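You operate a simulated robot arm through the tools that you are given. There is no shell and no other tool. Be economical: measure what you need, move in short steps, check, and stop when the job is done.

Carry out the task below with a simulated two-armed robot. There is one attempt and no reset: what you move stays moved.

JOB
Put the black cup on the top of the island bench away on the top of the narrow bench. Pick up the blue ladle from the paper strip at the end of the belt with one hand, pass it to the other hand and put it on the lower shelf under the marble slab. Open the cabinet drawer, take the cotton pad from the paper strip at the end of the belt and put it in the inside of the cabinet drawer and shut the drawer again. Take the small green tray on the bench beside the bowl machine and put it away on the top of the island bench. Take the biscuit from the top of the low bench and leave it on the yellow mould. Do these in any order.

Only the result counts: the job must be done as asked and must still hold three seconds after the hand-in. Knocking over, shifting, dropping, spilling or breaking anything else fails it.

ROBOT AND FRAMES
Two 7-joint arms with two-finger grippers on one trunk, on a base that drives. Base frame: it is fixed to the floor where the robot stands at the start and does not move with it; the origin is under the middle of the robot, x ahead of it, y to its left, z up; the surface under the hand at the start is at about z = 0.8. Lengths are in m, angles in degrees, forces in N, time in s.
The left shoulder is at the start at [0.085, 0.216, 1.117], the right one opposite. With the tool pointing down near the work surface each hand reaches from about 0.32 to 0.84 m from the robot's upright axis, wherever it stands, measured 20 degrees to its own side. Places, roughly: biscuit (4x4x2 cm) [-0.4, 6.3, 0.6]; black cup (6x6x6 cm) [0.5, 0.1, 0.8]; blue ladle (13x8x28 cm) [1.4, 2, 1.1]; cabinet drawer [3.1, 1.5, 0.8]; cotton pad (6x6x2 cm) [1.4, 2.2, 1]; inside of the cabinet drawer [3.1, 1.5, 0.7]; lower shelf under the marble slab [5.8, 2.6, 0.2]; small green tray [-1, 1.25, 1]; top of the island bench [1, 0, 0.8]; top of the narrow bench [5.6, -2.3, 0.8]; yellow mould (11x6x3 cm) [-0.4, 6.4, 0.6]. Payload 3.18 kg a hand.
The tool frame of a hand sits at the grasp point between the pads (the TCP): z along the fingers, y along the line on which they close. The tips reach 0.03 m beyond it. Largest opening 0.144 m; the body of the gripper starts 0.103 m behind the TCP.
Orientation is told as [roll, pitch, yaw] about the base's x, y, z axes, in that order, counted from this pose: with the fingers straight down and closing along the base's y, the tool's x points along the base's -x, its y along +y and its z along -z.

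CONTROLS
- The arms move only by the tool apply_moves. It takes "left_steps", "right_steps" or both (then of equal length, played together; a hand with none holds still); each is one flat list of numbers, 7 for each row, row after row: the shift along the tool's x, y, z in units of 30 mm (1.0 is 30 mm), then the turn, a rotation vector about the tool's x, y, z in units of 6 degrees (1.0 is 6 degrees), then the opening in per cent of the stroke, from 0 (shut) to 100 (fully open). In form: [x, y, z, wx, wy, wz, fingers, x, y, z, wx, wy, wz, fingers, ...]. A call has 1 to 10 rows; each row shifts and turns the commanded pose from where the row before left it, along the tool's axes as they then stand. A call with a number of a shift or a turn outside -1 to 1 is refused whole. A row lasts 0.2 s, in which the tool goes at most 0.05 m and 8.6 degrees; a call with a longer step from one row to the next is refused whole, and so is a gripper value outside its range. A pose out of reach is approached as far as the arm can. The call stops where the force on the tool passes 40 N (or 10 N more than at its start, if that is more) or the arm is blocked; 0.2 s more then pass. The fingers move at their own pace and stop on an object; they squeeze with about 25 N. The grip force told is the motor's: it shows also when the fingers shut on nothing. Time passes only in rows, and 0.2 s behind the last, so rows that do not move let the fingers close. The reply holds the time, the measured pose of the TCP, the force on the tool along the base axes, the opening and the grip force, in the units named above and with some noise, with the torque about the TCP (base axes, N m) and any sound that the robot's microphone picked up, and new pictures: "views" is both (left out), scene, wrist or none (wrist: the cameras of the hands that moved).
- Cameras (640 x 400 px; columns grow to the right, rows downward): "scene" is now at [0.1828, 0.0027, 1.3059]; the picture's right is [0.03, -1.00, 0.00], its down [-0.57, -0.02, -0.82] and it looks along [0.82, 0.03, -0.57] (base axes); focal length 214 px, centre (320, 200). "left" rides on the left gripper at [0.076, -0.016, -0.143] in its tool frame; the picture's right is [0.21, 0.98, 0.00], its down [-0.84, 0.18, -0.51] and it looks along [-0.50, 0.11, 0.86] (tool axes); focal length 218 px, centre (320, 200). "right" rides on the right gripper at [0.076, 0.016, -0.143] in its tool frame; the picture's right is [-0.21, 0.98, 0.00], its down [-0.84, -0.18, -0.51] and it looks along [-0.50, -0.11, 0.86] (tool axes); focal length 218 px, centre (320, 200). There is no depth. A picture from a camera that has moved, and an enlarged one, comes with that camera's place and axes in the base frame and with its lens.
- slide_trunk(by): slides the trunk up (or, below 0, down) by that many m; the arms and the scene camera ride with it, the base frame stays. It gives what a move gives, with no picture.
- drive_base(legs): drives the robot by 1 to 6 legs, each [ahead, left, turn to the left] in m, m and degrees, along the robot's own axes; the way and the turn of a leg run together, so that a leg with both is an arc; at most 1.5 m and 180 degrees a leg. The arms and the cameras ride along, it lands a little off, and it stops where it bumps. It gives what a move gives, and a new picture of the scene camera.
- head_to(pan, tilt): turns the head with the scene camera to pan (to the left, within 80 degrees either way) and tilt (down, from -29 to 69), counted from straight ahead of the robot. It gives what a move gives, and a new picture of the scene camera.
- enlarge(camera, box): a new picture of the part [left, top, right, bottom] of that camera's present view, enlarged. No time passes.
- finish_job(): hands the job in; it is judged then, once.

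Work in short steps. Places have to be worked out from the pictures, the camera data and where the tool is seen: move nearer, look again, correct. Check each grasp and each placing, and mend what went wrong. You have 196 turns and 260 pictures in all, those below and enlarged ones among them. Open the grippers and draw the arms clear of the work before you hand the job in, unless the task says otherwise; then end with one line.

The tools are called after "Call:" by a JSON object that holds its "name" and its "arguments". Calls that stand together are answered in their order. apply_moves: Moves the arms, as the interface text tells. Its arguments: {"type":"object","properties":{"left_steps":{"type":"array","items":{"type":"number"}},"right_steps":{"type":"array","items":{"type":"number"}},"views":{"type":"string","enum":["both","scene","wrist","none"]}},"required":[]} The other tools are called the same way: slide_trunk (by) slides the trunk up or down; drive_base (legs) drives the base; head_to (pan, tilt) turns the head that bears the scene camera; enlarge (camera, box) takes an enlarged picture of a part of a camera's view; finish_job () hands the job in.

At the start:

```text
t: 0.0
left_ee_pos: [0.4911, 0.4694, 1.0298]
left_ee_rot: [0.0, 0.1, 0.0]
left_ft_force: [0.6, 0.3, 0.2]
left_torque: [-0.03, 0.0, 0.01]
left_width: 0.144
left_grip_force: 0.0
right_ee_pos: [0.4864, -0.0893, 1.1201]
right_ee_rot: [0.0, 0.0, 0.0]
right_ft_force: [-0.1, 0.6, -0.4]
right_torque: [0.02, 0.02, 0.02]
right_width: 0.144
right_grip_force: 0.1
trunk travel left (down, up): [-0.2, 0.169]
robot x, y, heading: [-0.0017, 0.0, -0.1]
head pan, tilt: [1.7, 34.5]
```

scene: 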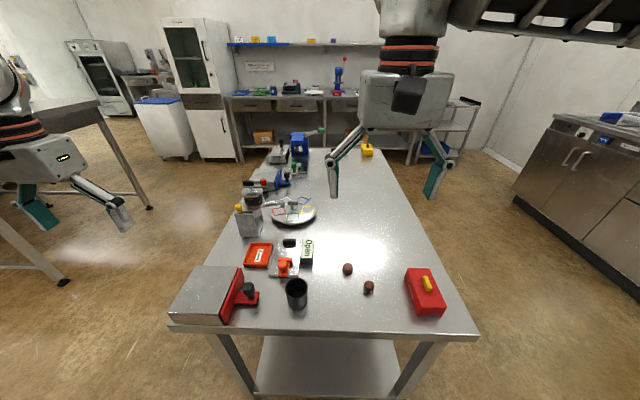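
right: 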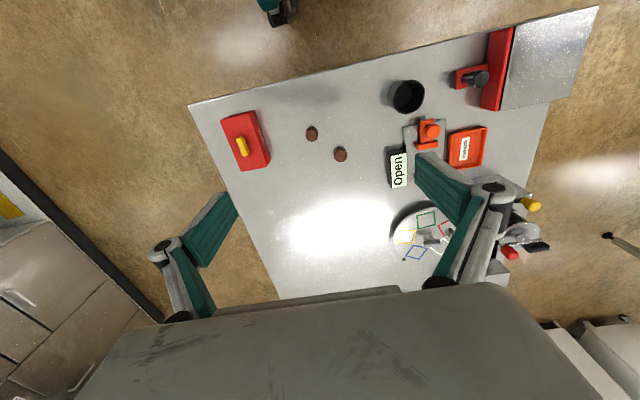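
left: 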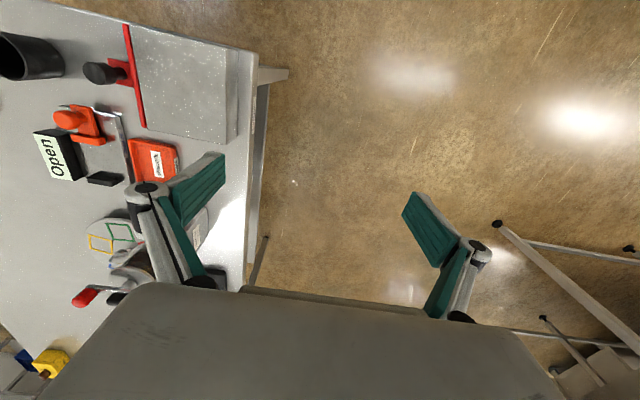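

The cup is seen at about [0.475, 0.07, 0.83]. I move the right hand above it and look again.

Call:
{"name": "apply_moves", "arguments": {"right_steps": [0.1, 0.9, 0.8, 0, 0, 0, 100, 0.1, 0.9, 0.8, 0, 0, 0, 100, 0.1, 0.9, 0.8, 0, 0, 0, 100, 0.1, 0.9, 0.8, 0, 0, 0, 100, 0, 0.9, 0.8, 0, 0, 0, 100, 0, 0.8, 0.5, 0, 0, 0, 100]}}

Call:
{"name": "enlarge", "arguments": {"camera": "scene", "box": [160, 0, 480, 200]}}

```text
t: 1.4
left_ee_pos: [0.4903, 0.4698, 1.0293]
left_ee_rot: [0.0, 0.0, 0.0]
left_ft_force: [0.4, 0.5, 0.0]
left_torque: [-0.02, 0.0, 0.02]
left_width: 0.1442
left_grip_force: 0.1
right_ee_pos: [0.4752, 0.0706, 0.9857]
right_ee_rot: [0.0, 0.1, 0.1]
right_ft_force: [0.1, 0.0, -0.5]
right_torque: [-0.02, 0.03, -0.01]
right_width: 0.1439
right_grip_force: 0.0
trunk travel left (down, up): [-0.2, 0.169]
robot x, y, heading: [0.0004, -0.002, 0.1]
head pan, tilt: [1.7, 34.5]
camera scene: at [0.1829, 0.0033, 1.3059], right [0.03, -1.0, 0.0], down [-0.57, -0.02, -0.82], along [0.82, 0.02, -0.57], focal length 214 px, centre (320, 200)
camera right: at [0.3986, 0.086, 1.1277], right [0.21, 0.98, 0.0], down [0.84, -0.18, 0.51], along [0.5, -0.11, -0.86], focal length 218 px, centre (320, 200)
```

scene: 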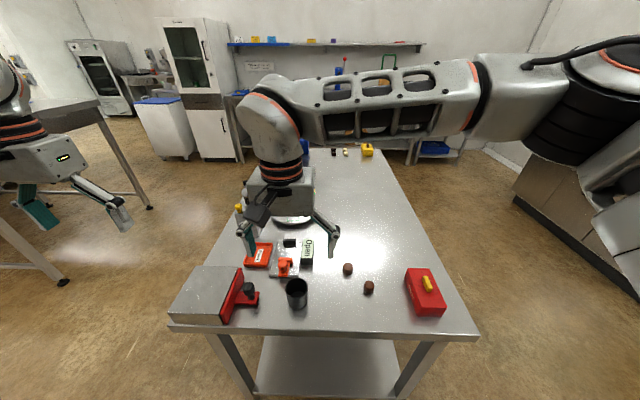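
right: 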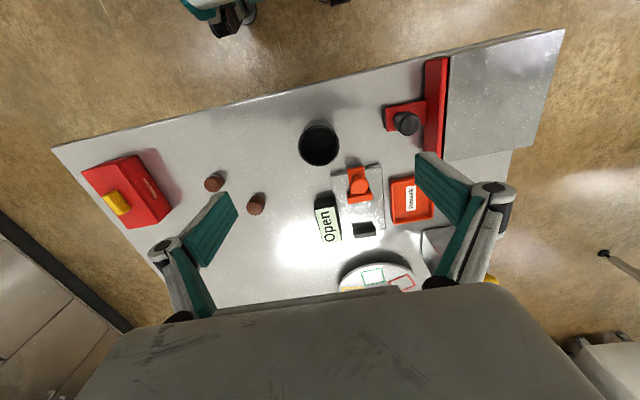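

```text
2.00 times, centred on (320, 100) of scene
camera zoom: at [0.1829, 0.0033, 1.3059], right [0.03, -1.0, 0.0], down [-0.57, -0.02, -0.82], along [0.82, 0.02, -0.57], focal length 429 px, centre (320, 400)
```

zoom: 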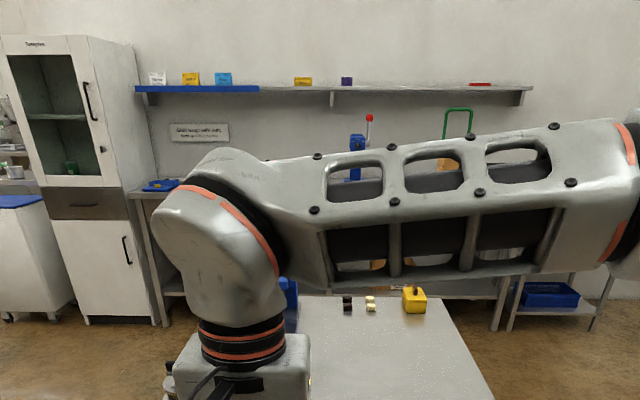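

The cup rim is at about [0.476, 0.067, 0.86]. There is a red handle on its left side, so I narrow the fingers to 70% and descend.

Call:
{"name": "apply_moves", "arguments": {"right_steps": [0, -0.1, 0, 0, 0, 0, 70, 0, 0, 0.9, 0, 0, 0, 70, 0, 0, 0.9, 0, 0, 0, 70, 0, 0, 0.9, 0, 0, 0, 70, 0, 0, 0.9, 0, 0, 0, 70, 0, 0, 0.9, 0, 0, 0, 70]}}

```text
t: 2.8
left_ee_pos: [0.4907, 0.4697, 1.0291]
left_ee_rot: [0.1, 0.1, 0.0]
left_ft_force: [-0.4, -0.3, -0.2]
left_torque: [-0.02, 0.0, 0.01]
left_width: 0.1437
left_grip_force: 0.1
right_ee_pos: [0.4757, 0.0667, 0.8503]
right_ee_rot: [0.0, 0.1, 0.0]
right_ft_force: [0.1, 0.0, -1.3]
right_torque: [0.01, -0.03, -0.03]
right_width: 0.1007
right_grip_force: 0.1
trunk travel left (down, up): [-0.2, 0.169]
robot x, y, heading: [-0.0012, -0.0004, -0.0]
head pan, tilt: [1.7, 34.5]
camera scene: at [0.1832, 0.0028, 1.3058], right [0.03, -1.0, 0.0], down [-0.57, -0.02, -0.82], along [0.82, 0.02, -0.57], focal length 214 px, centre (320, 200)
camera right: at [0.3982, 0.0823, 0.992], right [0.21, 0.98, 0.0], down [0.84, -0.18, 0.51], along [0.5, -0.1, -0.86], focal length 218 px, centre (320, 200)
```

scene: 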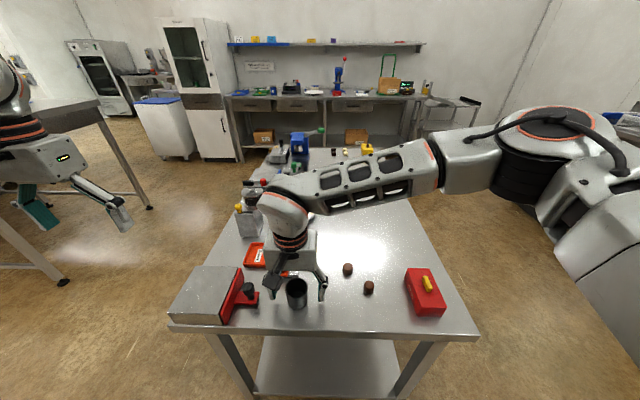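
right: 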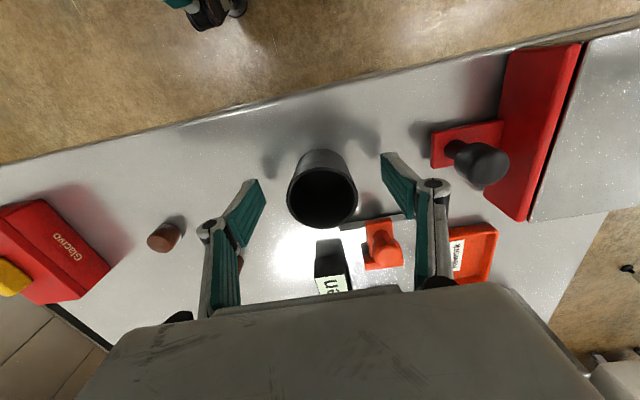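

The cup is centred between the fingers. I lower slightly, close, and lift.

Call:
{"name": "apply_moves", "arguments": {"right_steps": [0, 0.05, 0.25, 0, 0, 0, 70, 0, 0, 0, 0, 0, 0, 30, 0, 0, 0, 0, 0, 0, 0, 0, 0, 0, 0, 0, 0, 0, 0, 0, 0, 0, 0, 0, 0, 0, 0, -0.5, 0, 0, 0, 0, 0, 0, -0.9, 0, 0, 0, 0, 0, 0, -0.9, 0, 0, 0, 0]}}

```text
t: 4.6
left_ee_pos: [0.4913, 0.4702, 1.0308]
left_ee_rot: [0.0, -0.1, 0.0]
left_ft_force: [-1.1, 0.2, -0.3]
left_torque: [0.02, -0.02, 0.01]
left_width: 0.1442
left_grip_force: 0.0
right_ee_pos: [0.4757, 0.0672, 0.9122]
right_ee_rot: [0.0, 0.0, 0.0]
right_ft_force: [0.1, -0.2, 0.1]
right_torque: [-0.03, -0.03, -0.01]
right_width: 0.0503
right_grip_force: 24.6
trunk travel left (down, up): [-0.2, 0.169]
robot x, y, heading: [0.0008, 0.0055, -0.1]
head pan, tilt: [1.7, 34.5]
camera scene: at [0.1823, 0.0027, 1.306], right [0.03, -1.0, 0.0], down [-0.57, -0.02, -0.82], along [0.82, 0.03, -0.57], focal length 214 px, centre (320, 200)
camera right: at [0.398, 0.0834, 1.0547], right [0.21, 0.98, 0.0], down [0.84, -0.18, 0.51], along [0.5, -0.11, -0.86], focal length 218 px, centre (320, 200)
```

scene: 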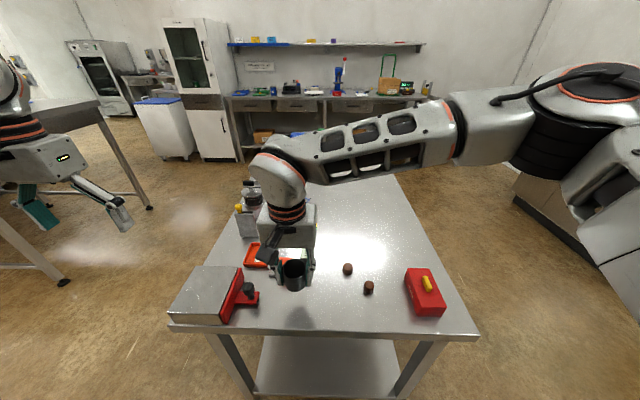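
right: 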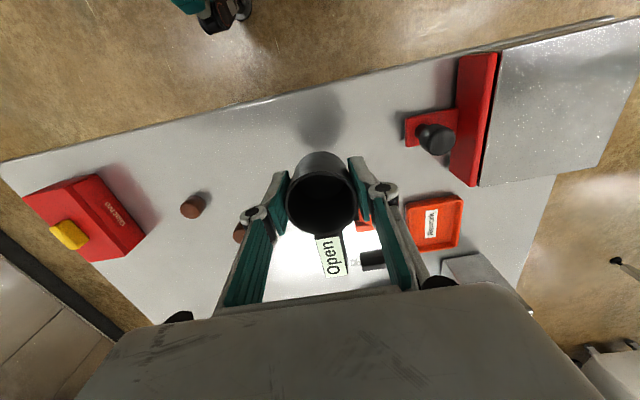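

The cup is gripped (width 0.05). I look around to learn the room before driving.

Call:
{"name": "head_to", "arguments": {"pan": -70, "tilt": 10}}

Call:
{"name": "head_to", "arguments": {"pan": 75, "tilt": 10}}

Call:
{"name": "head_to", "arguments": {"pan": 0, "tilt": 5}}

```text
t: 6.0
left_ee_pos: [0.4911, 0.4699, 1.0302]
left_ee_rot: [0.0, 0.1, 0.0]
left_ft_force: [-0.4, 0.6, -0.2]
left_torque: [0.01, -0.02, -0.02]
left_width: 0.1439
left_grip_force: 0.1
right_ee_pos: [0.4749, 0.067, 0.9098]
right_ee_rot: [0.0, -0.1, 0.0]
right_ft_force: [-0.3, -0.5, 0.9]
right_torque: [-0.02, 0.03, -0.01]
right_width: 0.0499
right_grip_force: 25.1
trunk travel left (down, up): [-0.2, 0.169]
robot x, y, heading: [-0.0029, 0.0001, 0.1]
head pan, tilt: [-70.0, 10.0]
camera scene: at [0.1264, -0.0873, 1.3452], right [-0.94, -0.34, 0.0], down [-0.06, 0.16, -0.98], along [0.34, -0.93, -0.17], focal length 214 px, centre (320, 200)
```

scene: 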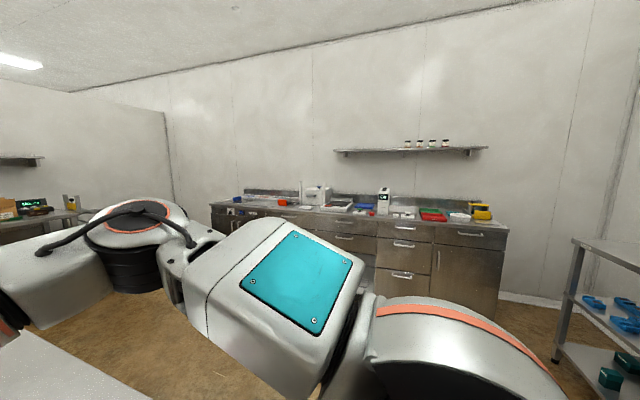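

```text
t: 8.3
left_ee_pos: [0.4902, 0.4697, 1.0318]
left_ee_rot: [0.1, 0.0, 0.0]
left_ft_force: [-0.5, -0.3, 0.9]
left_torque: [0.04, -0.01, -0.03]
left_width: 0.144
left_grip_force: 0.0
right_ee_pos: [0.4754, 0.0664, 0.9103]
right_ee_rot: [0.0, 0.0, 0.0]
right_ft_force: [-0.1, -0.4, 0.0]
right_torque: [0.01, 0.03, 0.0]
right_width: 0.05
right_grip_force: 24.7
trunk travel left (down, up): [-0.2, 0.169]
robot x, y, heading: [-0.0026, -0.0004, 0.1]
head pan, tilt: [75.0, 10.0]
camera scene: at [0.1187, 0.0898, 1.3453], right [0.97, -0.26, 0.0], down [-0.04, -0.17, -0.98], along [0.26, 0.95, -0.17], focal length 214 px, centre (320, 200)
```

scene: 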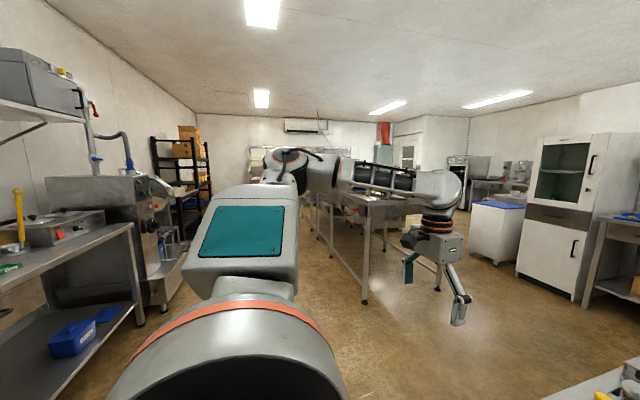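

```text
t: 9.8
left_ee_pos: [0.4907, 0.47, 1.0304]
left_ee_rot: [0.0, 0.0, 0.1]
left_ft_force: [-0.6, 0.2, -0.1]
left_torque: [0.01, 0.04, 0.0]
left_width: 0.1438
left_grip_force: 0.1
right_ee_pos: [0.4747, 0.0671, 0.911]
right_ee_rot: [0.0, 0.1, 0.0]
right_ft_force: [0.3, -0.1, 0.3]
right_torque: [0.04, -0.02, -0.02]
right_width: 0.0495
right_grip_force: 25.0
trunk travel left (down, up): [-0.2, 0.169]
robot x, y, heading: [-0.0013, -0.0009, 0.1]
head pan, tilt: [0.0, 5.0]
camera scene: at [0.1864, 0.0001, 1.3533], right [0.0, -1.0, 0.0], down [-0.09, 0.0, -1.0], along [1.0, 0.0, -0.09], focal length 214 px, centre (320, 200)
```

scene: 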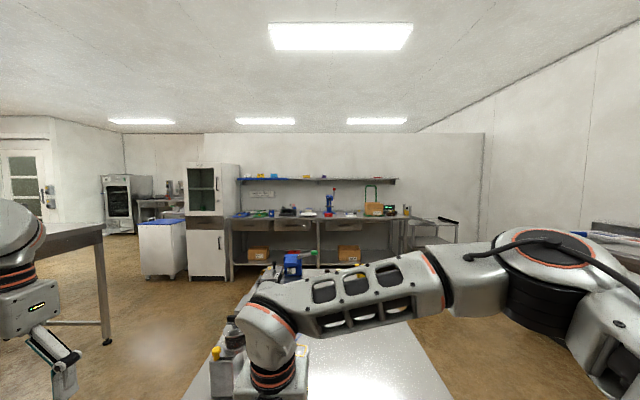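

Partition wall at x≈3.9; the way round seems to be left of the cabinet and bin. I tuck both arms, raise the trunk for clearance, then drive to the aisle.

Call:
{"name": "apply_moves", "arguments": {"right_steps": [0, 0, -1, 0, 0, 0, 0, 0, 0, -1, 0, 0, 0, 0, 0.5, -0.5, -1, 0, 0, 0, 0, 0.7, -1, -0.5, 0, 0, 0, 0, 0.7, -1, 0, 0, 0, 0, 0, 0.7, -1, 0, 0, 0, 0, 0], "left_steps": [0.7, -1, 0, 0, 0, 0, 100, 0.7, -1, 0, 0, 0, 0, 100, 0.7, -1, 0, 0, 0, 0, 50, 0.5, -1, 0, 0, 0, 0, 50, 0, -1, 0, 0, 0, 0, 50, 0, 0, 0, 0, 0, 0, 50], "views": "none"}}

Call:
{"name": "slide_trunk", "arguments": {"by": 0.12}}

Call:
{"name": "drive_base", "arguments": {"legs": [[0, 0.95, 0], [1.2, 0, 0]]}}

```text
t: 11.2
left_ee_pos: [0.4105, 0.3191, 1.0304]
left_ee_rot: [0.0, 0.0, -0.1]
left_ft_force: [-0.2, -0.6, 1.0]
left_torque: [0.01, -0.01, -0.03]
left_width: 0.072
left_grip_force: 0.0
right_ee_pos: [0.3956, -0.0387, 1.0165]
right_ee_rot: [0.1, 0.0, 0.1]
right_ft_force: [-1.2, 0.5, 0.1]
right_torque: [-0.01, 0.0, 0.0]
right_width: 0.0498
right_grip_force: 25.3
trunk travel left (down, up): [-0.2, 0.169]
robot x, y, heading: [-0.0023, 0.0029, -0.2]
head pan, tilt: [0.0, 5.0]
```

```text
t: 12.7
left_ee_pos: [0.4122, 0.3201, 1.1496]
left_ee_rot: [0.0, 0.0, 0.0]
left_ft_force: [0.6, -0.3, 0.3]
left_torque: [0.0, 0.02, 0.01]
left_width: 0.0721
left_grip_force: 0.0
right_ee_pos: [0.3974, -0.0373, 1.1354]
right_ee_rot: [-0.1, 0.0, -0.1]
right_ft_force: [-0.1, -0.7, -0.7]
right_torque: [0.0, 0.01, 0.0]
right_width: 0.0496
right_grip_force: 24.4
trunk travel left (down, up): [-0.32, 0.049]
robot x, y, heading: [0.0007, -0.0012, -0.1]
head pan, tilt: [0.0, 5.0]
```

```text
t: 27.0
left_ee_pos: [1.5974, 1.2701, 1.1508]
left_ee_rot: [-0.1, 0.0, 0.0]
left_ft_force: [0.5, -0.3, -0.2]
left_torque: [0.01, 0.01, -0.02]
left_width: 0.0723
left_grip_force: 0.1
right_ee_pos: [1.5814, 0.9132, 1.1369]
right_ee_rot: [0.1, 0.0, 0.0]
right_ft_force: [1.0, -0.5, 0.5]
right_torque: [0.0, 0.01, 0.0]
right_width: 0.049
right_grip_force: 25.3
trunk travel left (down, up): [-0.32, 0.049]
robot x, y, heading: [1.1881, 0.9487, 0.0]
head pan, tilt: [0.0, 5.0]
camera scene: at [1.3162, 0.9503, 1.4772], right [0.0, -1.0, 0.0], down [-0.09, 0.0, -1.0], along [1.0, 0.0, -0.09], focal length 214 px, centre (320, 200)
```

scene: 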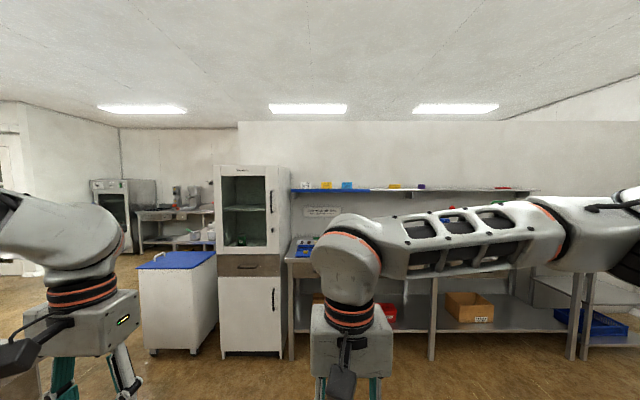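

The aisle is clear. I go forward, turn left, and drive past the bin, then look toward the gap behind the partition.

Call:
{"name": "drive_base", "arguments": {"legs": [[1.15, 0, 0], [0, 0, 90], [1.3, 0, 0]]}}

Call:
{"name": "head_to", "arguments": {"pan": -60, "tilt": 15}}

```text
t: 42.7
left_ee_pos: [2.0275, 2.656, 1.1502]
left_ee_rot: [0.0, 0.0, 89.7]
left_ft_force: [0.8, 0.6, -0.5]
left_torque: [0.0, 0.02, 0.02]
left_width: 0.0719
left_grip_force: 0.0
right_ee_pos: [2.3834, 2.6377, 1.1361]
right_ee_rot: [0.0, 0.0, 89.7]
right_ft_force: [-0.5, 0.2, -0.2]
right_torque: [0.0, 0.0, 0.0]
right_width: 0.047
right_grip_force: 24.9
trunk travel left (down, up): [-0.32, 0.049]
robot x, y, heading: [2.3429, 2.2419, 89.7]
head pan, tilt: [0.0, 5.0]
camera scene: at [2.3444, 2.3751, 1.4772], right [1.0, 0.0, 0.0], down [0.0, -0.09, -1.0], along [0.0, 1.0, -0.09], focal length 214 px, centre (320, 200)
```

scene: 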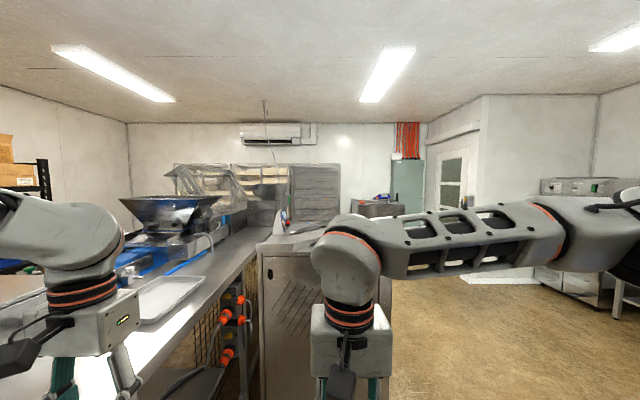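

```text
t: 44.0
left_ee_pos: [2.0273, 2.6564, 1.1505]
left_ee_rot: [0.1, 0.0, 89.6]
left_ft_force: [-0.5, -0.6, 0.2]
left_torque: [0.01, 0.02, 0.0]
left_width: 0.0722
left_grip_force: 0.1
right_ee_pos: [2.3842, 2.6385, 1.1368]
right_ee_rot: [-0.1, 0.0, 89.8]
right_ft_force: [0.5, 0.0, -0.7]
right_torque: [0.04, -0.01, 0.01]
right_width: 0.0465
right_grip_force: 24.4
trunk travel left (down, up): [-0.32, 0.049]
robot x, y, heading: [2.3481, 2.2398, 89.7]
head pan, tilt: [-60.0, 15.0]
camera scene: at [2.425, 2.3294, 1.461], right [0.5, -0.87, 0.0], down [-0.22, -0.13, -0.97], along [0.84, 0.48, -0.26], focal length 214 px, centre (320, 200)
```

scene: 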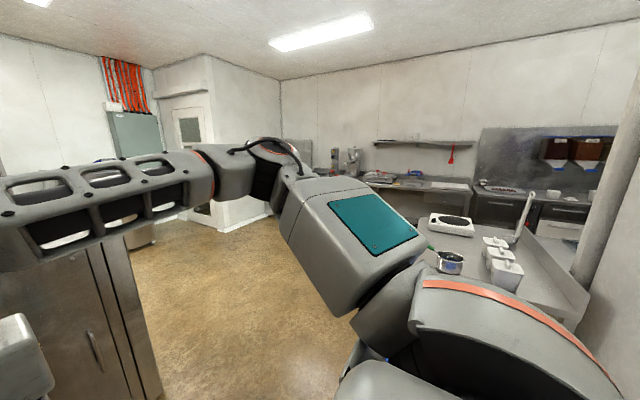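

The cup grip width shrank from 0.050 to 0.0465, so I check it with the wrist camera.

Call:
{"name": "enlarge", "arguments": {"camera": "right", "box": [160, 100, 480, 300]}}

Call:
{"name": "head_to", "arguments": {"pan": -25, "tilt": 30}}

```text
2.00 times, centred on (320, 200) of right
camera zoom: at [2.3671, 2.562, 1.2792], right [-0.98, 0.21, 0.0], down [0.18, 0.84, 0.51], along [0.11, 0.5, -0.86], focal length 436 px, centre (320, 200)
```

zoom: 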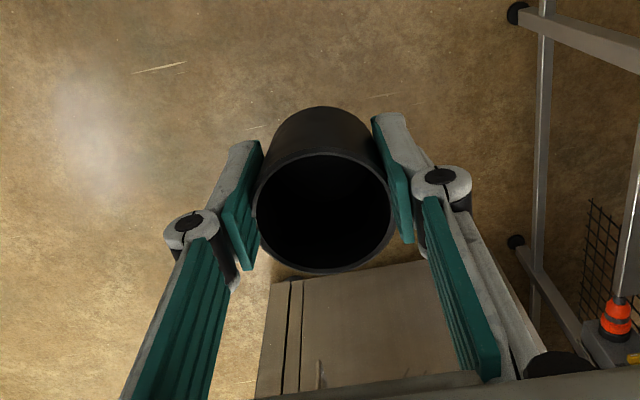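

```text
t: 45.0
left_ee_pos: [2.027, 2.6559, 1.1494]
left_ee_rot: [0.0, -0.1, 89.8]
left_ft_force: [0.2, 0.1, 0.1]
left_torque: [0.02, -0.01, 0.03]
left_width: 0.0718
left_grip_force: 0.1
right_ee_pos: [2.385, 2.6392, 1.1363]
right_ee_rot: [0.0, 0.0, 89.6]
right_ft_force: [0.1, -0.1, 0.2]
right_torque: [0.01, 0.0, 0.03]
right_width: 0.0469
right_grip_force: 25.4
trunk travel left (down, up): [-0.32, 0.049]
robot x, y, heading: [2.3443, 2.2456, 89.5]
head pan, tilt: [-25.0, 30.0]
camera scene: at [2.3826, 2.3647, 1.4368], right [0.9, -0.43, 0.0], down [-0.21, -0.45, -0.87], along [0.37, 0.78, -0.5], focal length 214 px, centre (320, 200)
```

scene: 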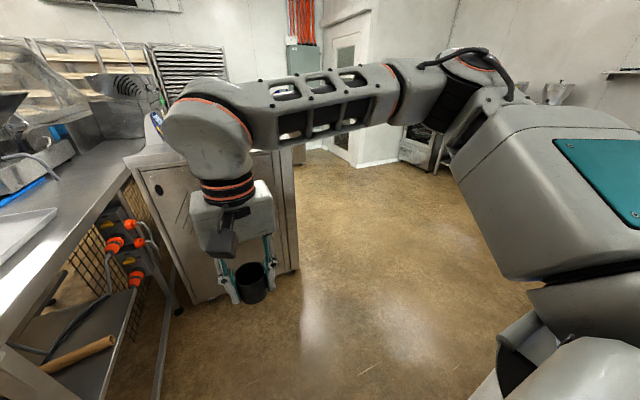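

The cup is still held. I drive to y≈2.9, turn right to face +x, and go ahead a bit and look.

Call:
{"name": "drive_base", "arguments": {"legs": [[0.6, 0, 0], [0, 0, -90], [1.2, 0, 0]]}}

Call:
{"name": "head_to", "arguments": {"pan": -45, "tilt": 20}}

```text
t: 58.0
left_ee_pos: [3.9633, 3.162, 1.1503]
left_ee_rot: [0.1, 0.0, 0.0]
left_ft_force: [1.0, -0.1, -1.0]
left_torque: [0.02, 0.02, -0.03]
left_width: 0.0719
left_grip_force: 0.0
right_ee_pos: [3.9468, 2.8041, 1.1348]
right_ee_rot: [0.1, -0.1, -0.1]
right_ft_force: [0.6, 0.0, -0.6]
right_torque: [0.02, 0.01, -0.02]
right_width: 0.0467
right_grip_force: 24.9
trunk travel left (down, up): [-0.32, 0.049]
robot x, y, heading: [3.5508, 2.8421, -0.2]
head pan, tilt: [-25.0, 30.0]
camera scene: at [3.6722, 2.8039, 1.4368], right [-0.42, -0.91, 0.0], down [-0.45, 0.21, -0.87], along [0.78, -0.37, -0.5], focal length 214 px, centre (320, 200)
```

scene: 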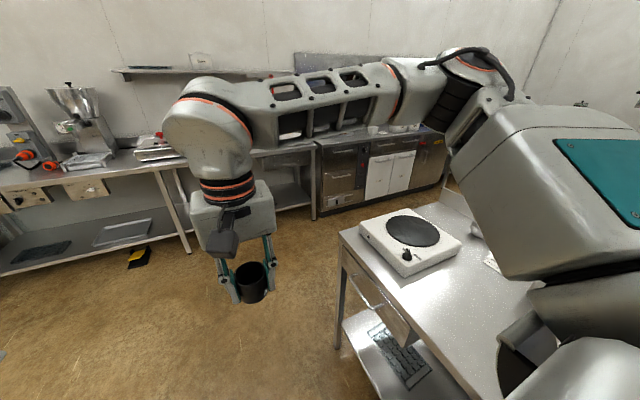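

```text
t: 58.9
left_ee_pos: [3.9629, 3.1625, 1.1505]
left_ee_rot: [0.1, 0.0, -0.1]
left_ft_force: [-0.2, 0.5, -0.2]
left_torque: [-0.02, 0.01, 0.0]
left_width: 0.0722
left_grip_force: 0.0
right_ee_pos: [3.9465, 2.8043, 1.136]
right_ee_rot: [0.0, 0.0, -0.1]
right_ft_force: [0.0, -0.3, -0.3]
right_torque: [0.0, 0.0, 0.02]
right_width: 0.0466
right_grip_force: 24.7
trunk travel left (down, up): [-0.32, 0.049]
robot x, y, heading: [3.5493, 2.8468, 0.0]
head pan, tilt: [-45.0, 20.0]
camera scene: at [3.6558, 2.7763, 1.4528], right [-0.71, -0.71, 0.0], down [-0.24, 0.24, -0.94], along [0.66, -0.66, -0.34], focal length 214 px, centre (320, 200)
```

scene: 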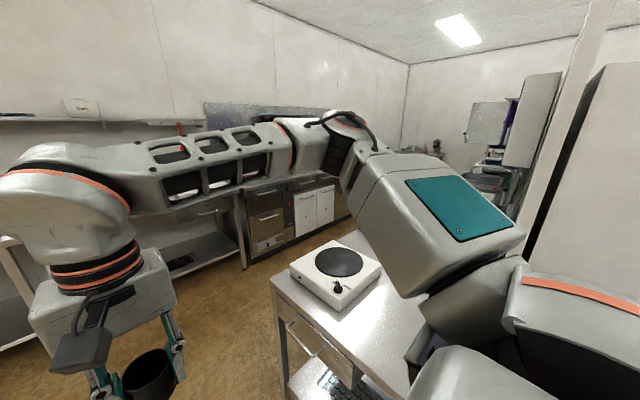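

An aisle x≈4.4–5.5 runs between the benches. I go to x≈4.95, turn right and advance a bit.

Call:
{"name": "drive_base", "arguments": {"legs": [[1.4, 0, 0], [0, 0, -90]]}}

Call:
{"name": "head_to", "arguments": {"pan": 0, "tilt": 15}}

```text
t: 69.6
left_ee_pos: [5.2537, 2.4198, 1.1506]
left_ee_rot: [0.1, 0.0, -90.6]
left_ft_force: [-0.5, 0.0, 0.2]
left_torque: [-0.05, -0.06, 0.01]
left_width: 0.0719
left_grip_force: 0.2
right_ee_pos: [4.897, 2.4398, 1.1362]
right_ee_rot: [-0.1, 0.0, -90.4]
right_ft_force: [-0.2, 0.0, 0.1]
right_torque: [0.06, 0.0, -0.02]
right_width: 0.0465
right_grip_force: 24.8
trunk travel left (down, up): [-0.32, 0.049]
robot x, y, heading: [4.9393, 2.8352, -90.2]
head pan, tilt: [-45.0, 20.0]
camera scene: at [4.87, 2.73, 1.4528], right [-0.7, 0.71, 0.0], down [0.24, 0.24, -0.94], along [-0.67, -0.66, -0.34], focal length 214 px, centre (320, 200)
```

scene: 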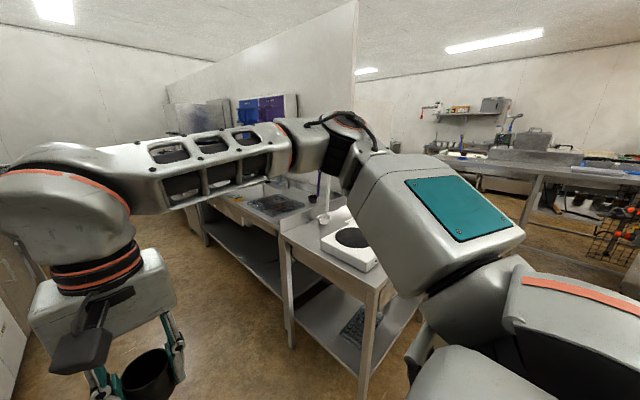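

```text
t: 70.8
left_ee_pos: [5.2539, 2.4202, 1.1513]
left_ee_rot: [0.1, 0.0, -90.6]
left_ft_force: [0.1, 0.3, -0.2]
left_torque: [-0.01, 0.02, 0.04]
left_width: 0.0721
left_grip_force: 0.1
right_ee_pos: [4.8969, 2.4401, 1.1352]
right_ee_rot: [0.0, -0.1, -90.7]
right_ft_force: [0.3, -0.5, -1.0]
right_torque: [-0.02, -0.01, 0.01]
right_width: 0.0466
right_grip_force: 24.4
trunk travel left (down, up): [-0.32, 0.049]
robot x, y, heading: [4.9399, 2.8359, -90.5]
head pan, tilt: [0.0, 15.0]
camera scene: at [4.9356, 2.7018, 1.461], right [-1.0, 0.01, 0.0], down [0.0, 0.26, -0.97], along [-0.01, -0.97, -0.26], focal length 214 px, centre (320, 200)
```

scene: 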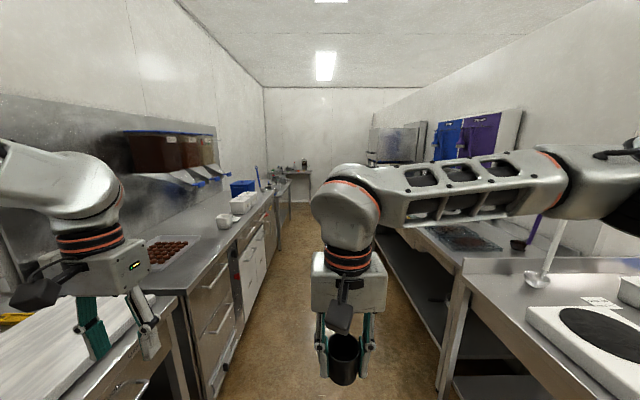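

The narrow bench is visible at the end of the corridor. I drive 3 m ahead, keeping to the middle.

Call:
{"name": "drive_base", "arguments": {"legs": [[1.5, -0.1, 0], [1.5, 0, 0]]}}

```text
refused: leg 1 is longer than a leg can be; nothing moved
```

Leg 1 was slightly too long; I shorten it.

Call:
{"name": "drive_base", "arguments": {"legs": [[1.45, -0.1, 0], [1.5, 0, 0]]}}

```text
t: 84.9
left_ee_pos: [5.1437, -0.5065, 1.1513]
left_ee_rot: [0.0, -0.1, -90.3]
left_ft_force: [0.2, -0.6, 0.0]
left_torque: [0.04, 0.01, 0.02]
left_width: 0.0719
left_grip_force: 0.0
right_ee_pos: [4.7855, -0.4888, 1.137]
right_ee_rot: [0.0, 0.0, -90.2]
right_ft_force: [-0.5, 1.1, 0.0]
right_torque: [-0.01, 0.0, 0.02]
right_width: 0.0465
right_grip_force: 25.3
trunk travel left (down, up): [-0.32, 0.049]
robot x, y, heading: [4.8276, -0.0926, -90.2]
head pan, tilt: [0.0, 15.0]
camera scene: at [4.823, -0.2269, 1.461], right [-1.0, 0.0, 0.0], down [0.0, 0.26, -0.97], along [0.0, -0.97, -0.26], focal length 214 px, centre (320, 200)
```

scene: 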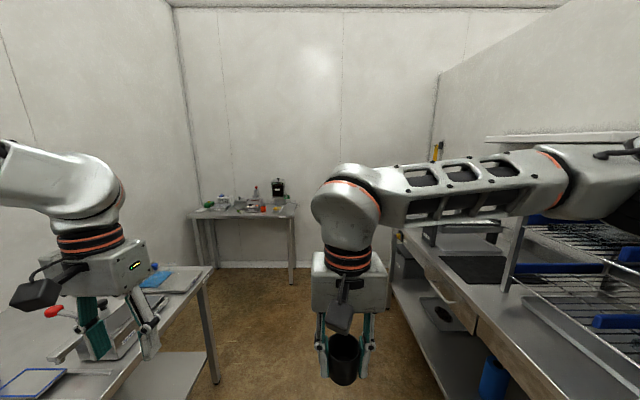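

The narrow bench lies at about y −2.1 to −2.5, x 5.0–6.06. I enlarge to find free space on it.

Call:
{"name": "enlarge", "arguments": {"camera": "scene", "box": [160, 150, 320, 250]}}

Call:
{"name": "drive_base", "arguments": {"legs": [[1.1, 0, 0], [0, 0.35, 0]]}}

Call:
{"name": "head_to", "arguments": {"pan": 0, "tilt": 40}}

```text
4.00 times, centred on (240, 200) of scene
camera zoom: at [4.823, -0.2269, 1.461], right [-1.0, 0.0, 0.0], down [0.0, 0.26, -0.97], along [0.0, -0.97, -0.26], focal length 858 px, centre (640, 200)
```

zoom: 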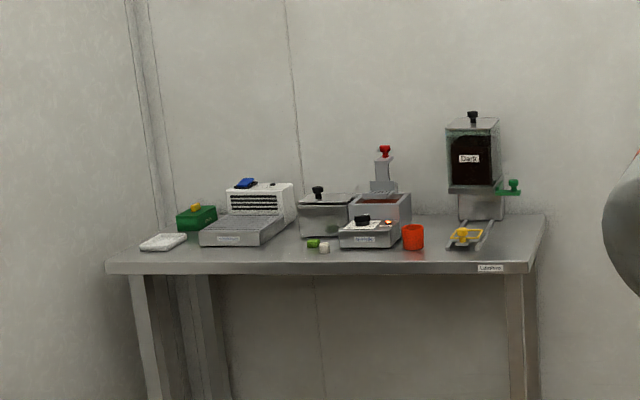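

```text
t: 93.8
left_ee_pos: [5.5101, -1.5879, 1.1501]
left_ee_rot: [0.0, 0.0, -89.1]
left_ft_force: [0.3, -0.9, -1.0]
left_torque: [-0.02, -0.03, -0.03]
left_width: 0.0719
left_grip_force: 0.0
right_ee_pos: [5.1524, -1.5778, 1.1361]
right_ee_rot: [0.1, -0.1, -88.9]
right_ft_force: [-0.5, -0.4, -1.0]
right_torque: [-0.02, 0.02, -0.01]
right_width: 0.0465
right_grip_force: 25.2
trunk travel left (down, up): [-0.32, 0.049]
robot x, y, heading: [5.1851, -1.1792, -89.2]
head pan, tilt: [0.0, 15.0]
camera scene: at [5.1851, -1.3151, 1.461], right [-1.0, -0.02, 0.0], down [0.0, 0.26, -0.97], along [0.02, -0.97, -0.26], focal length 214 px, centre (320, 200)
```

scene: 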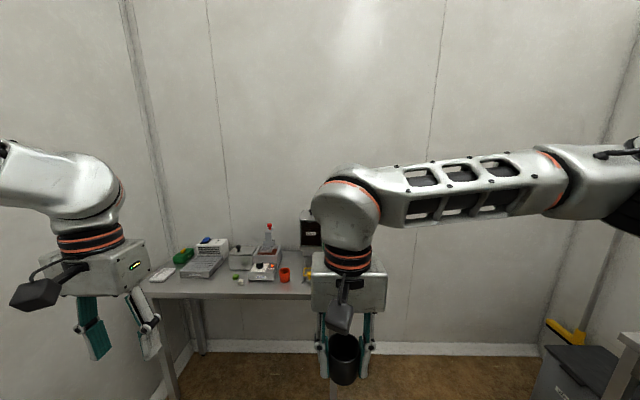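

```text
t: 94.7
left_ee_pos: [5.5098, -1.5873, 1.1498]
left_ee_rot: [0.0, 0.0, -89.2]
left_ft_force: [-0.7, 1.2, -0.2]
left_torque: [-0.02, -0.01, 0.02]
left_width: 0.0719
left_grip_force: 0.1
right_ee_pos: [5.1522, -1.5777, 1.1364]
right_ee_rot: [-0.1, 0.1, -89.1]
right_ft_force: [0.5, -0.4, -1.1]
right_torque: [-0.02, -0.02, 0.01]
right_width: 0.0465
right_grip_force: 24.7
trunk travel left (down, up): [-0.32, 0.049]
robot x, y, heading: [5.1868, -1.1771, -88.9]
head pan, tilt: [0.0, 40.0]
camera scene: at [5.1848, -1.3068, 1.4215], right [-1.0, -0.02, 0.0], down [-0.01, 0.64, -0.77], along [0.01, -0.77, -0.64], focal length 214 px, centre (320, 200)
```

scene: 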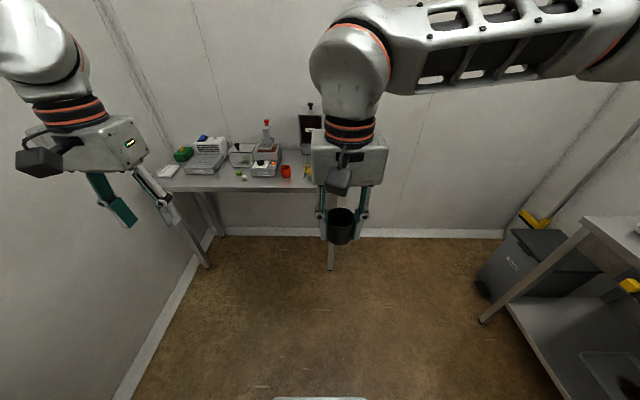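

A free strip lies along the front edge (y≈−2.13 to −2.24) around x≈5.46. I drive so that the right hand is before it.

Call:
{"name": "drive_base", "arguments": {"legs": [[0.48, 0, 0], [0, 0.3, 0]]}}

Call:
{"name": "apply_moves", "arguments": {"right_steps": [0, 0, 0, 0, 0, 0, 0], "views": "wrist"}}

```text
t: 100.3
left_ee_pos: [5.8235, -2.0601, 1.1495]
left_ee_rot: [0.0, 0.0, -88.8]
left_ft_force: [0.2, 0.1, 0.3]
left_torque: [0.0, -0.01, -0.01]
left_width: 0.0717
left_grip_force: 0.1
right_ee_pos: [5.466, -2.0516, 1.1354]
right_ee_rot: [-0.1, -0.1, -88.8]
right_ft_force: [-0.3, -0.2, -0.3]
right_torque: [-0.03, -0.01, 0.01]
right_width: 0.0465
right_grip_force: 24.9
trunk travel left (down, up): [-0.32, 0.049]
robot x, y, heading: [5.4958, -1.6536, -88.9]
head pan, tilt: [0.0, 40.0]
camera scene: at [5.4963, -1.7796, 1.4214], right [-1.0, -0.02, 0.0], down [-0.01, 0.64, -0.77], along [0.02, -0.77, -0.64], focal length 214 px, centre (320, 200)
```

scene: 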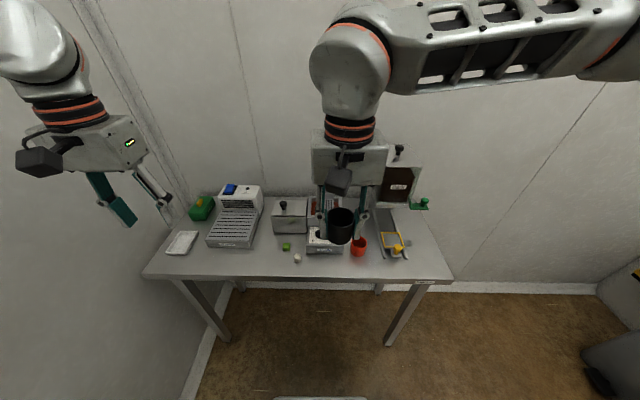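

```text
t: 100.8
left_ee_pos: [5.823, -2.0591, 1.1494]
left_ee_rot: [-0.1, 0.0, -88.8]
left_ft_force: [0.4, 0.3, 0.7]
left_torque: [-0.02, -0.05, 0.01]
left_width: 0.0719
left_grip_force: 0.1
right_ee_pos: [5.4663, -2.0505, 1.1374]
right_ee_rot: [0.1, 0.0, -88.8]
right_ft_force: [-0.2, 0.5, 0.0]
right_torque: [0.0, -0.02, -0.03]
right_width: 0.0466
right_grip_force: 25.1
trunk travel left (down, up): [-0.32, 0.049]
robot x, y, heading: [5.4958, -1.6554, -88.8]
head pan, tilt: [0.0, 40.0]
camera right: at [5.4797, -1.9747, 1.2793], right [0.98, -0.19, 0.0], down [-0.16, -0.85, 0.51], along [-0.1, -0.5, -0.86], focal length 218 px, centre (320, 200)
```

right: 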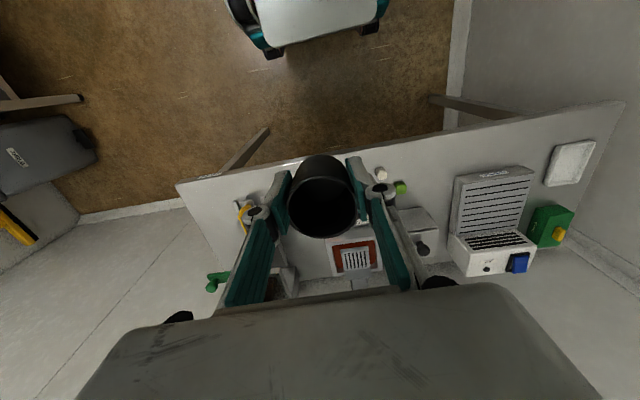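

Strip between front edge (y≈−2.145) and small box (y≈−2.233): I aim at (5.49, −2.187). Moving over it at height, then partly down.

Call:
{"name": "apply_moves", "arguments": {"right_steps": [-0.9, 0.2, 0, 0, 0, 0, 0, -0.9, 0.2, 0, 0, 0, 0, 0, -0.9, 0.2, 0, 0, 0, 0, 0, -0.9, 0.2, 0.5, 0, 0, 0, 0, -0.9, 0.1, 1, 0, 0, 0, 0, 0, 0, 1, 0, 0, 0, 0, 0, 0, 1, 0, 0, 0, 0, 0, 0, 1, 0, 0, 0, 0, 0, 0, 1, 0, 0, 0, 0, 0, 0, 1, 0, 0, 0, 0]}}

```text
t: 103.0
left_ee_pos: [5.8227, -2.0593, 1.1497]
left_ee_rot: [0.1, 0.0, -88.8]
left_ft_force: [0.6, -1.3, 0.4]
left_torque: [0.0, -0.02, 0.02]
left_width: 0.072
left_grip_force: 0.0
right_ee_pos: [5.4954, -2.1853, 0.9407]
right_ee_rot: [0.0, 0.0, -88.8]
right_ft_force: [0.4, 0.0, 0.0]
right_torque: [-0.02, 0.02, -0.04]
right_width: 0.0464
right_grip_force: 25.1
trunk travel left (down, up): [-0.32, 0.049]
robot x, y, heading: [5.4901, -1.6564, -88.8]
head pan, tilt: [0.0, 40.0]
camera scene: at [5.496, -1.78, 1.4214], right [-1.0, -0.02, 0.0], down [-0.01, 0.64, -0.77], along [0.02, -0.77, -0.64], focal length 214 px, centre (320, 200)
camera right: at [5.5095, -2.1081, 1.0838], right [0.98, -0.19, 0.0], down [-0.16, -0.85, 0.51], along [-0.09, -0.5, -0.86], focal length 218 px, centre (320, 200)
```

scene: 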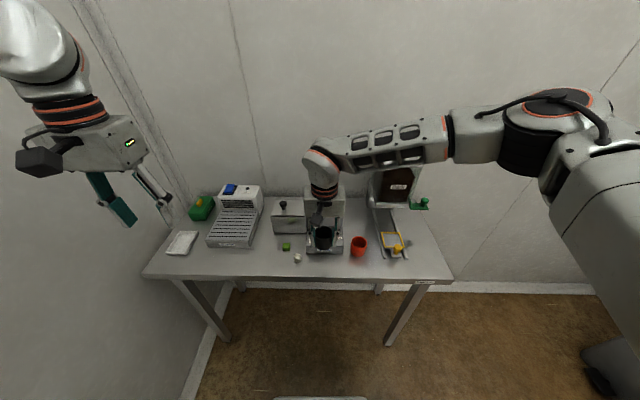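
right: 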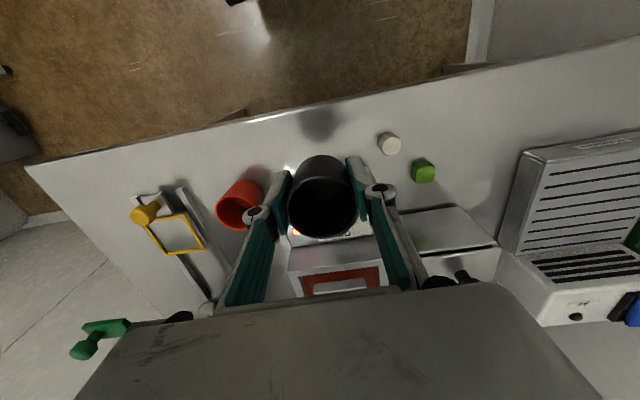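

Position looks good. I shift 4 mm toward the edge and descend to just above the expected contact.

Call:
{"name": "apply_moves", "arguments": {"right_steps": [0.13, 0, 0.9, 0, 0, 0, 0, 0, 0, 0.9, 0, 0, 0, 0, 0, 0, 0.6, 0, 0, 0, 0, 0, 0, 0.2, 0, 0, 0, 0, 0, 0, 0.2, 0, 0, 0, 0]}}

```text
t: 104.2
left_ee_pos: [5.8225, -2.0603, 1.149]
left_ee_rot: [-0.1, 0.0, -88.8]
left_ft_force: [0.7, -0.4, 0.8]
left_torque: [0.01, -0.01, 0.02]
left_width: 0.072
left_grip_force: 0.1
right_ee_pos: [5.4957, -2.1812, 0.856]
right_ee_rot: [0.0, 0.0, -88.8]
right_ft_force: [0.2, 0.0, -0.5]
right_torque: [0.0, -0.03, -0.02]
right_width: 0.0467
right_grip_force: 25.2
trunk travel left (down, up): [-0.32, 0.049]
robot x, y, heading: [5.4934, -1.6513, -88.8]
head pan, tilt: [0.0, 40.0]
camera scene: at [5.4961, -1.7797, 1.4214], right [-1.0, -0.02, 0.0], down [-0.01, 0.64, -0.77], along [0.02, -0.77, -0.64], focal length 214 px, centre (320, 200)
camera right: at [5.5098, -2.1047, 0.9998], right [0.98, -0.19, 0.0], down [-0.16, -0.85, 0.51], along [-0.1, -0.5, -0.86], focal length 218 px, centre (320, 200)
```

scene: 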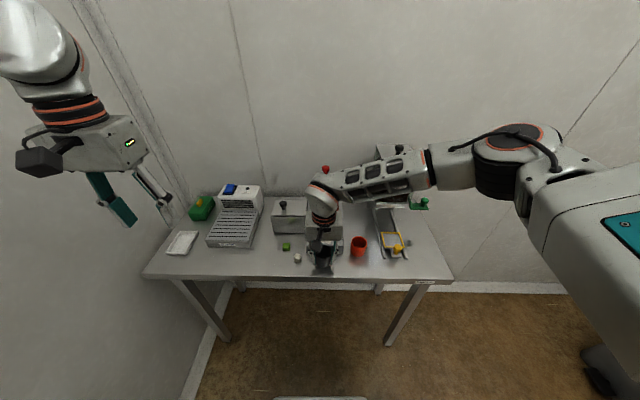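
right: 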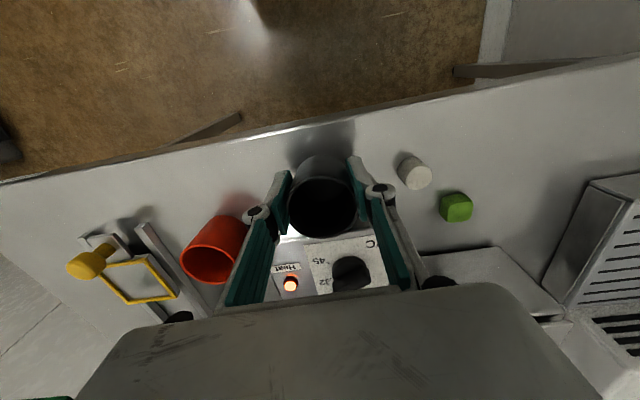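

No contact yet. I lower by small steps until the force rises.

Call:
{"name": "apply_moves", "arguments": {"right_steps": [0, 0, 0.2, 0, 0, 0, 0, 0, 0, 0.15, 0, 0, 0, 0, 0, 0, 0.1, 0, 0, 0, 0], "views": "wrist"}}

```text
t: 105.0
left_ee_pos: [5.8232, -2.0592, 1.1502]
left_ee_rot: [0.0, -0.1, -88.7]
left_ft_force: [-0.8, -0.7, 0.6]
left_torque: [-0.01, 0.0, -0.03]
left_width: 0.0717
left_grip_force: 0.1
right_ee_pos: [5.4949, -2.1813, 0.8431]
right_ee_rot: [0.0, -0.1, -88.8]
right_ft_force: [0.6, -0.4, -0.6]
right_torque: [0.0, 0.02, -0.01]
right_width: 0.0467
right_grip_force: 25.1
trunk travel left (down, up): [-0.32, 0.049]
robot x, y, heading: [5.4916, -1.6558, -88.6]
head pan, tilt: [0.0, 40.0]
camera right: at [5.5096, -2.1049, 0.9868], right [0.98, -0.19, 0.0], down [-0.16, -0.85, 0.51], along [-0.1, -0.5, -0.86], focal length 218 px, centre (320, 200)
```

right: 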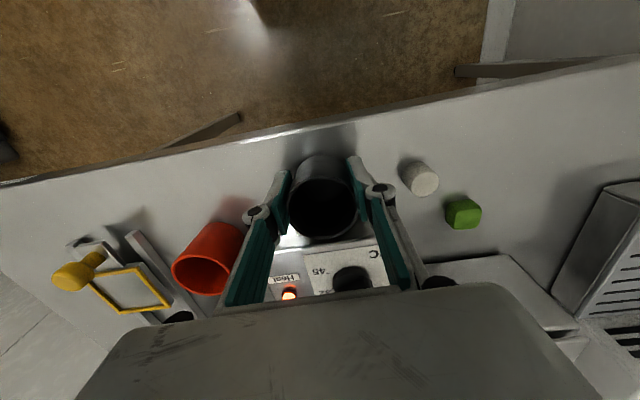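

Still no contact; I keep lowering in fine steps.

Call:
{"name": "apply_moves", "arguments": {"right_steps": [0, 0, 0.1, 0, 0, 0, 0, 0, 0, 0.1, 0, 0, 0, 0, 0, 0, 0.1, 0, 0, 0, 0], "views": "none"}}

```text
t: 105.8
left_ee_pos: [5.8227, -2.0582, 1.151]
left_ee_rot: [0.0, -0.1, -88.7]
left_ft_force: [-0.8, -0.6, 0.1]
left_torque: [-0.03, 0.0, 0.0]
left_width: 0.0718
left_grip_force: 0.0
right_ee_pos: [5.4959, -2.1822, 0.8376]
right_ee_rot: [0.1, -0.3, -88.8]
right_ft_force: [-1.1, 1.3, 20.5]
right_torque: [-0.06, -0.05, -0.01]
right_width: 0.0471
right_grip_force: 24.9
trunk travel left (down, up): [-0.32, 0.049]
robot x, y, heading: [5.4955, -1.6576, -88.8]
head pan, tilt: [0.0, 40.0]
```

Contact (20 N up). I release with a modest opening and rise straight up.

Call:
{"name": "apply_moves", "arguments": {"right_steps": [0, 0, -0.1, 0, 0, 0, 45, 0, 0, 0, 0, 0, 0, 55, 0, 0, 0, 0, 0, 0, 55, 0, 0, -0.5, 0, 0, 0, 55, 0, 0, -1, 0, 0, 0, 55, 0, 0, -1, 0, 0, 0, 55, 0, 0, -1, 0, 0, 0, 55, 0, 0, -1, 0, 0, 0, 55]}}

```text
t: 107.5
left_ee_pos: [5.8237, -2.0585, 1.1505]
left_ee_rot: [0.0, -0.1, -88.8]
left_ft_force: [-0.5, 0.2, -0.2]
left_torque: [-0.02, 0.01, 0.01]
left_width: 0.072
left_grip_force: 0.1
right_ee_pos: [5.4945, -2.1812, 0.9751]
right_ee_rot: [0.0, -0.2, -88.8]
right_ft_force: [-0.3, 0.3, 0.6]
right_torque: [-0.01, 0.02, -0.03]
right_width: 0.0793
right_grip_force: 0.1
trunk travel left (down, up): [-0.32, 0.049]
robot x, y, heading: [5.4957, -1.6537, -88.8]
head pan, tilt: [0.0, 40.0]
camera scene: at [5.4961, -1.7791, 1.4215], right [-1.0, -0.02, 0.0], down [-0.01, 0.64, -0.77], along [0.02, -0.77, -0.64], focal length 214 px, centre (320, 200)
camera right: at [5.5099, -2.1041, 1.1168], right [0.98, -0.19, 0.0], down [-0.16, -0.85, 0.51], along [-0.1, -0.5, -0.86], focal length 218 px, centre (320, 200)
```

scene: 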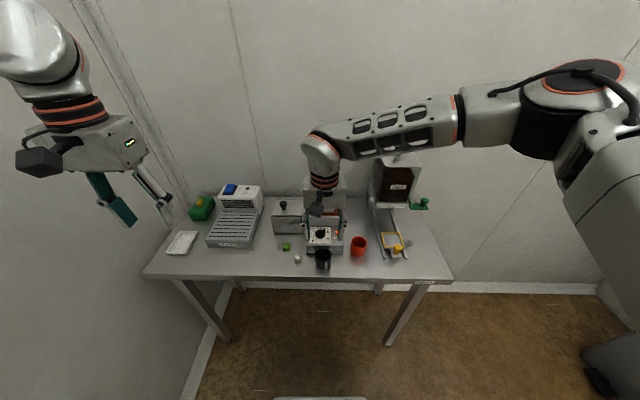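
right: 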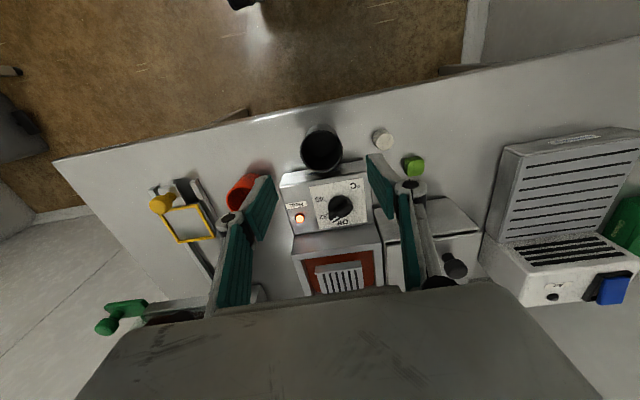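

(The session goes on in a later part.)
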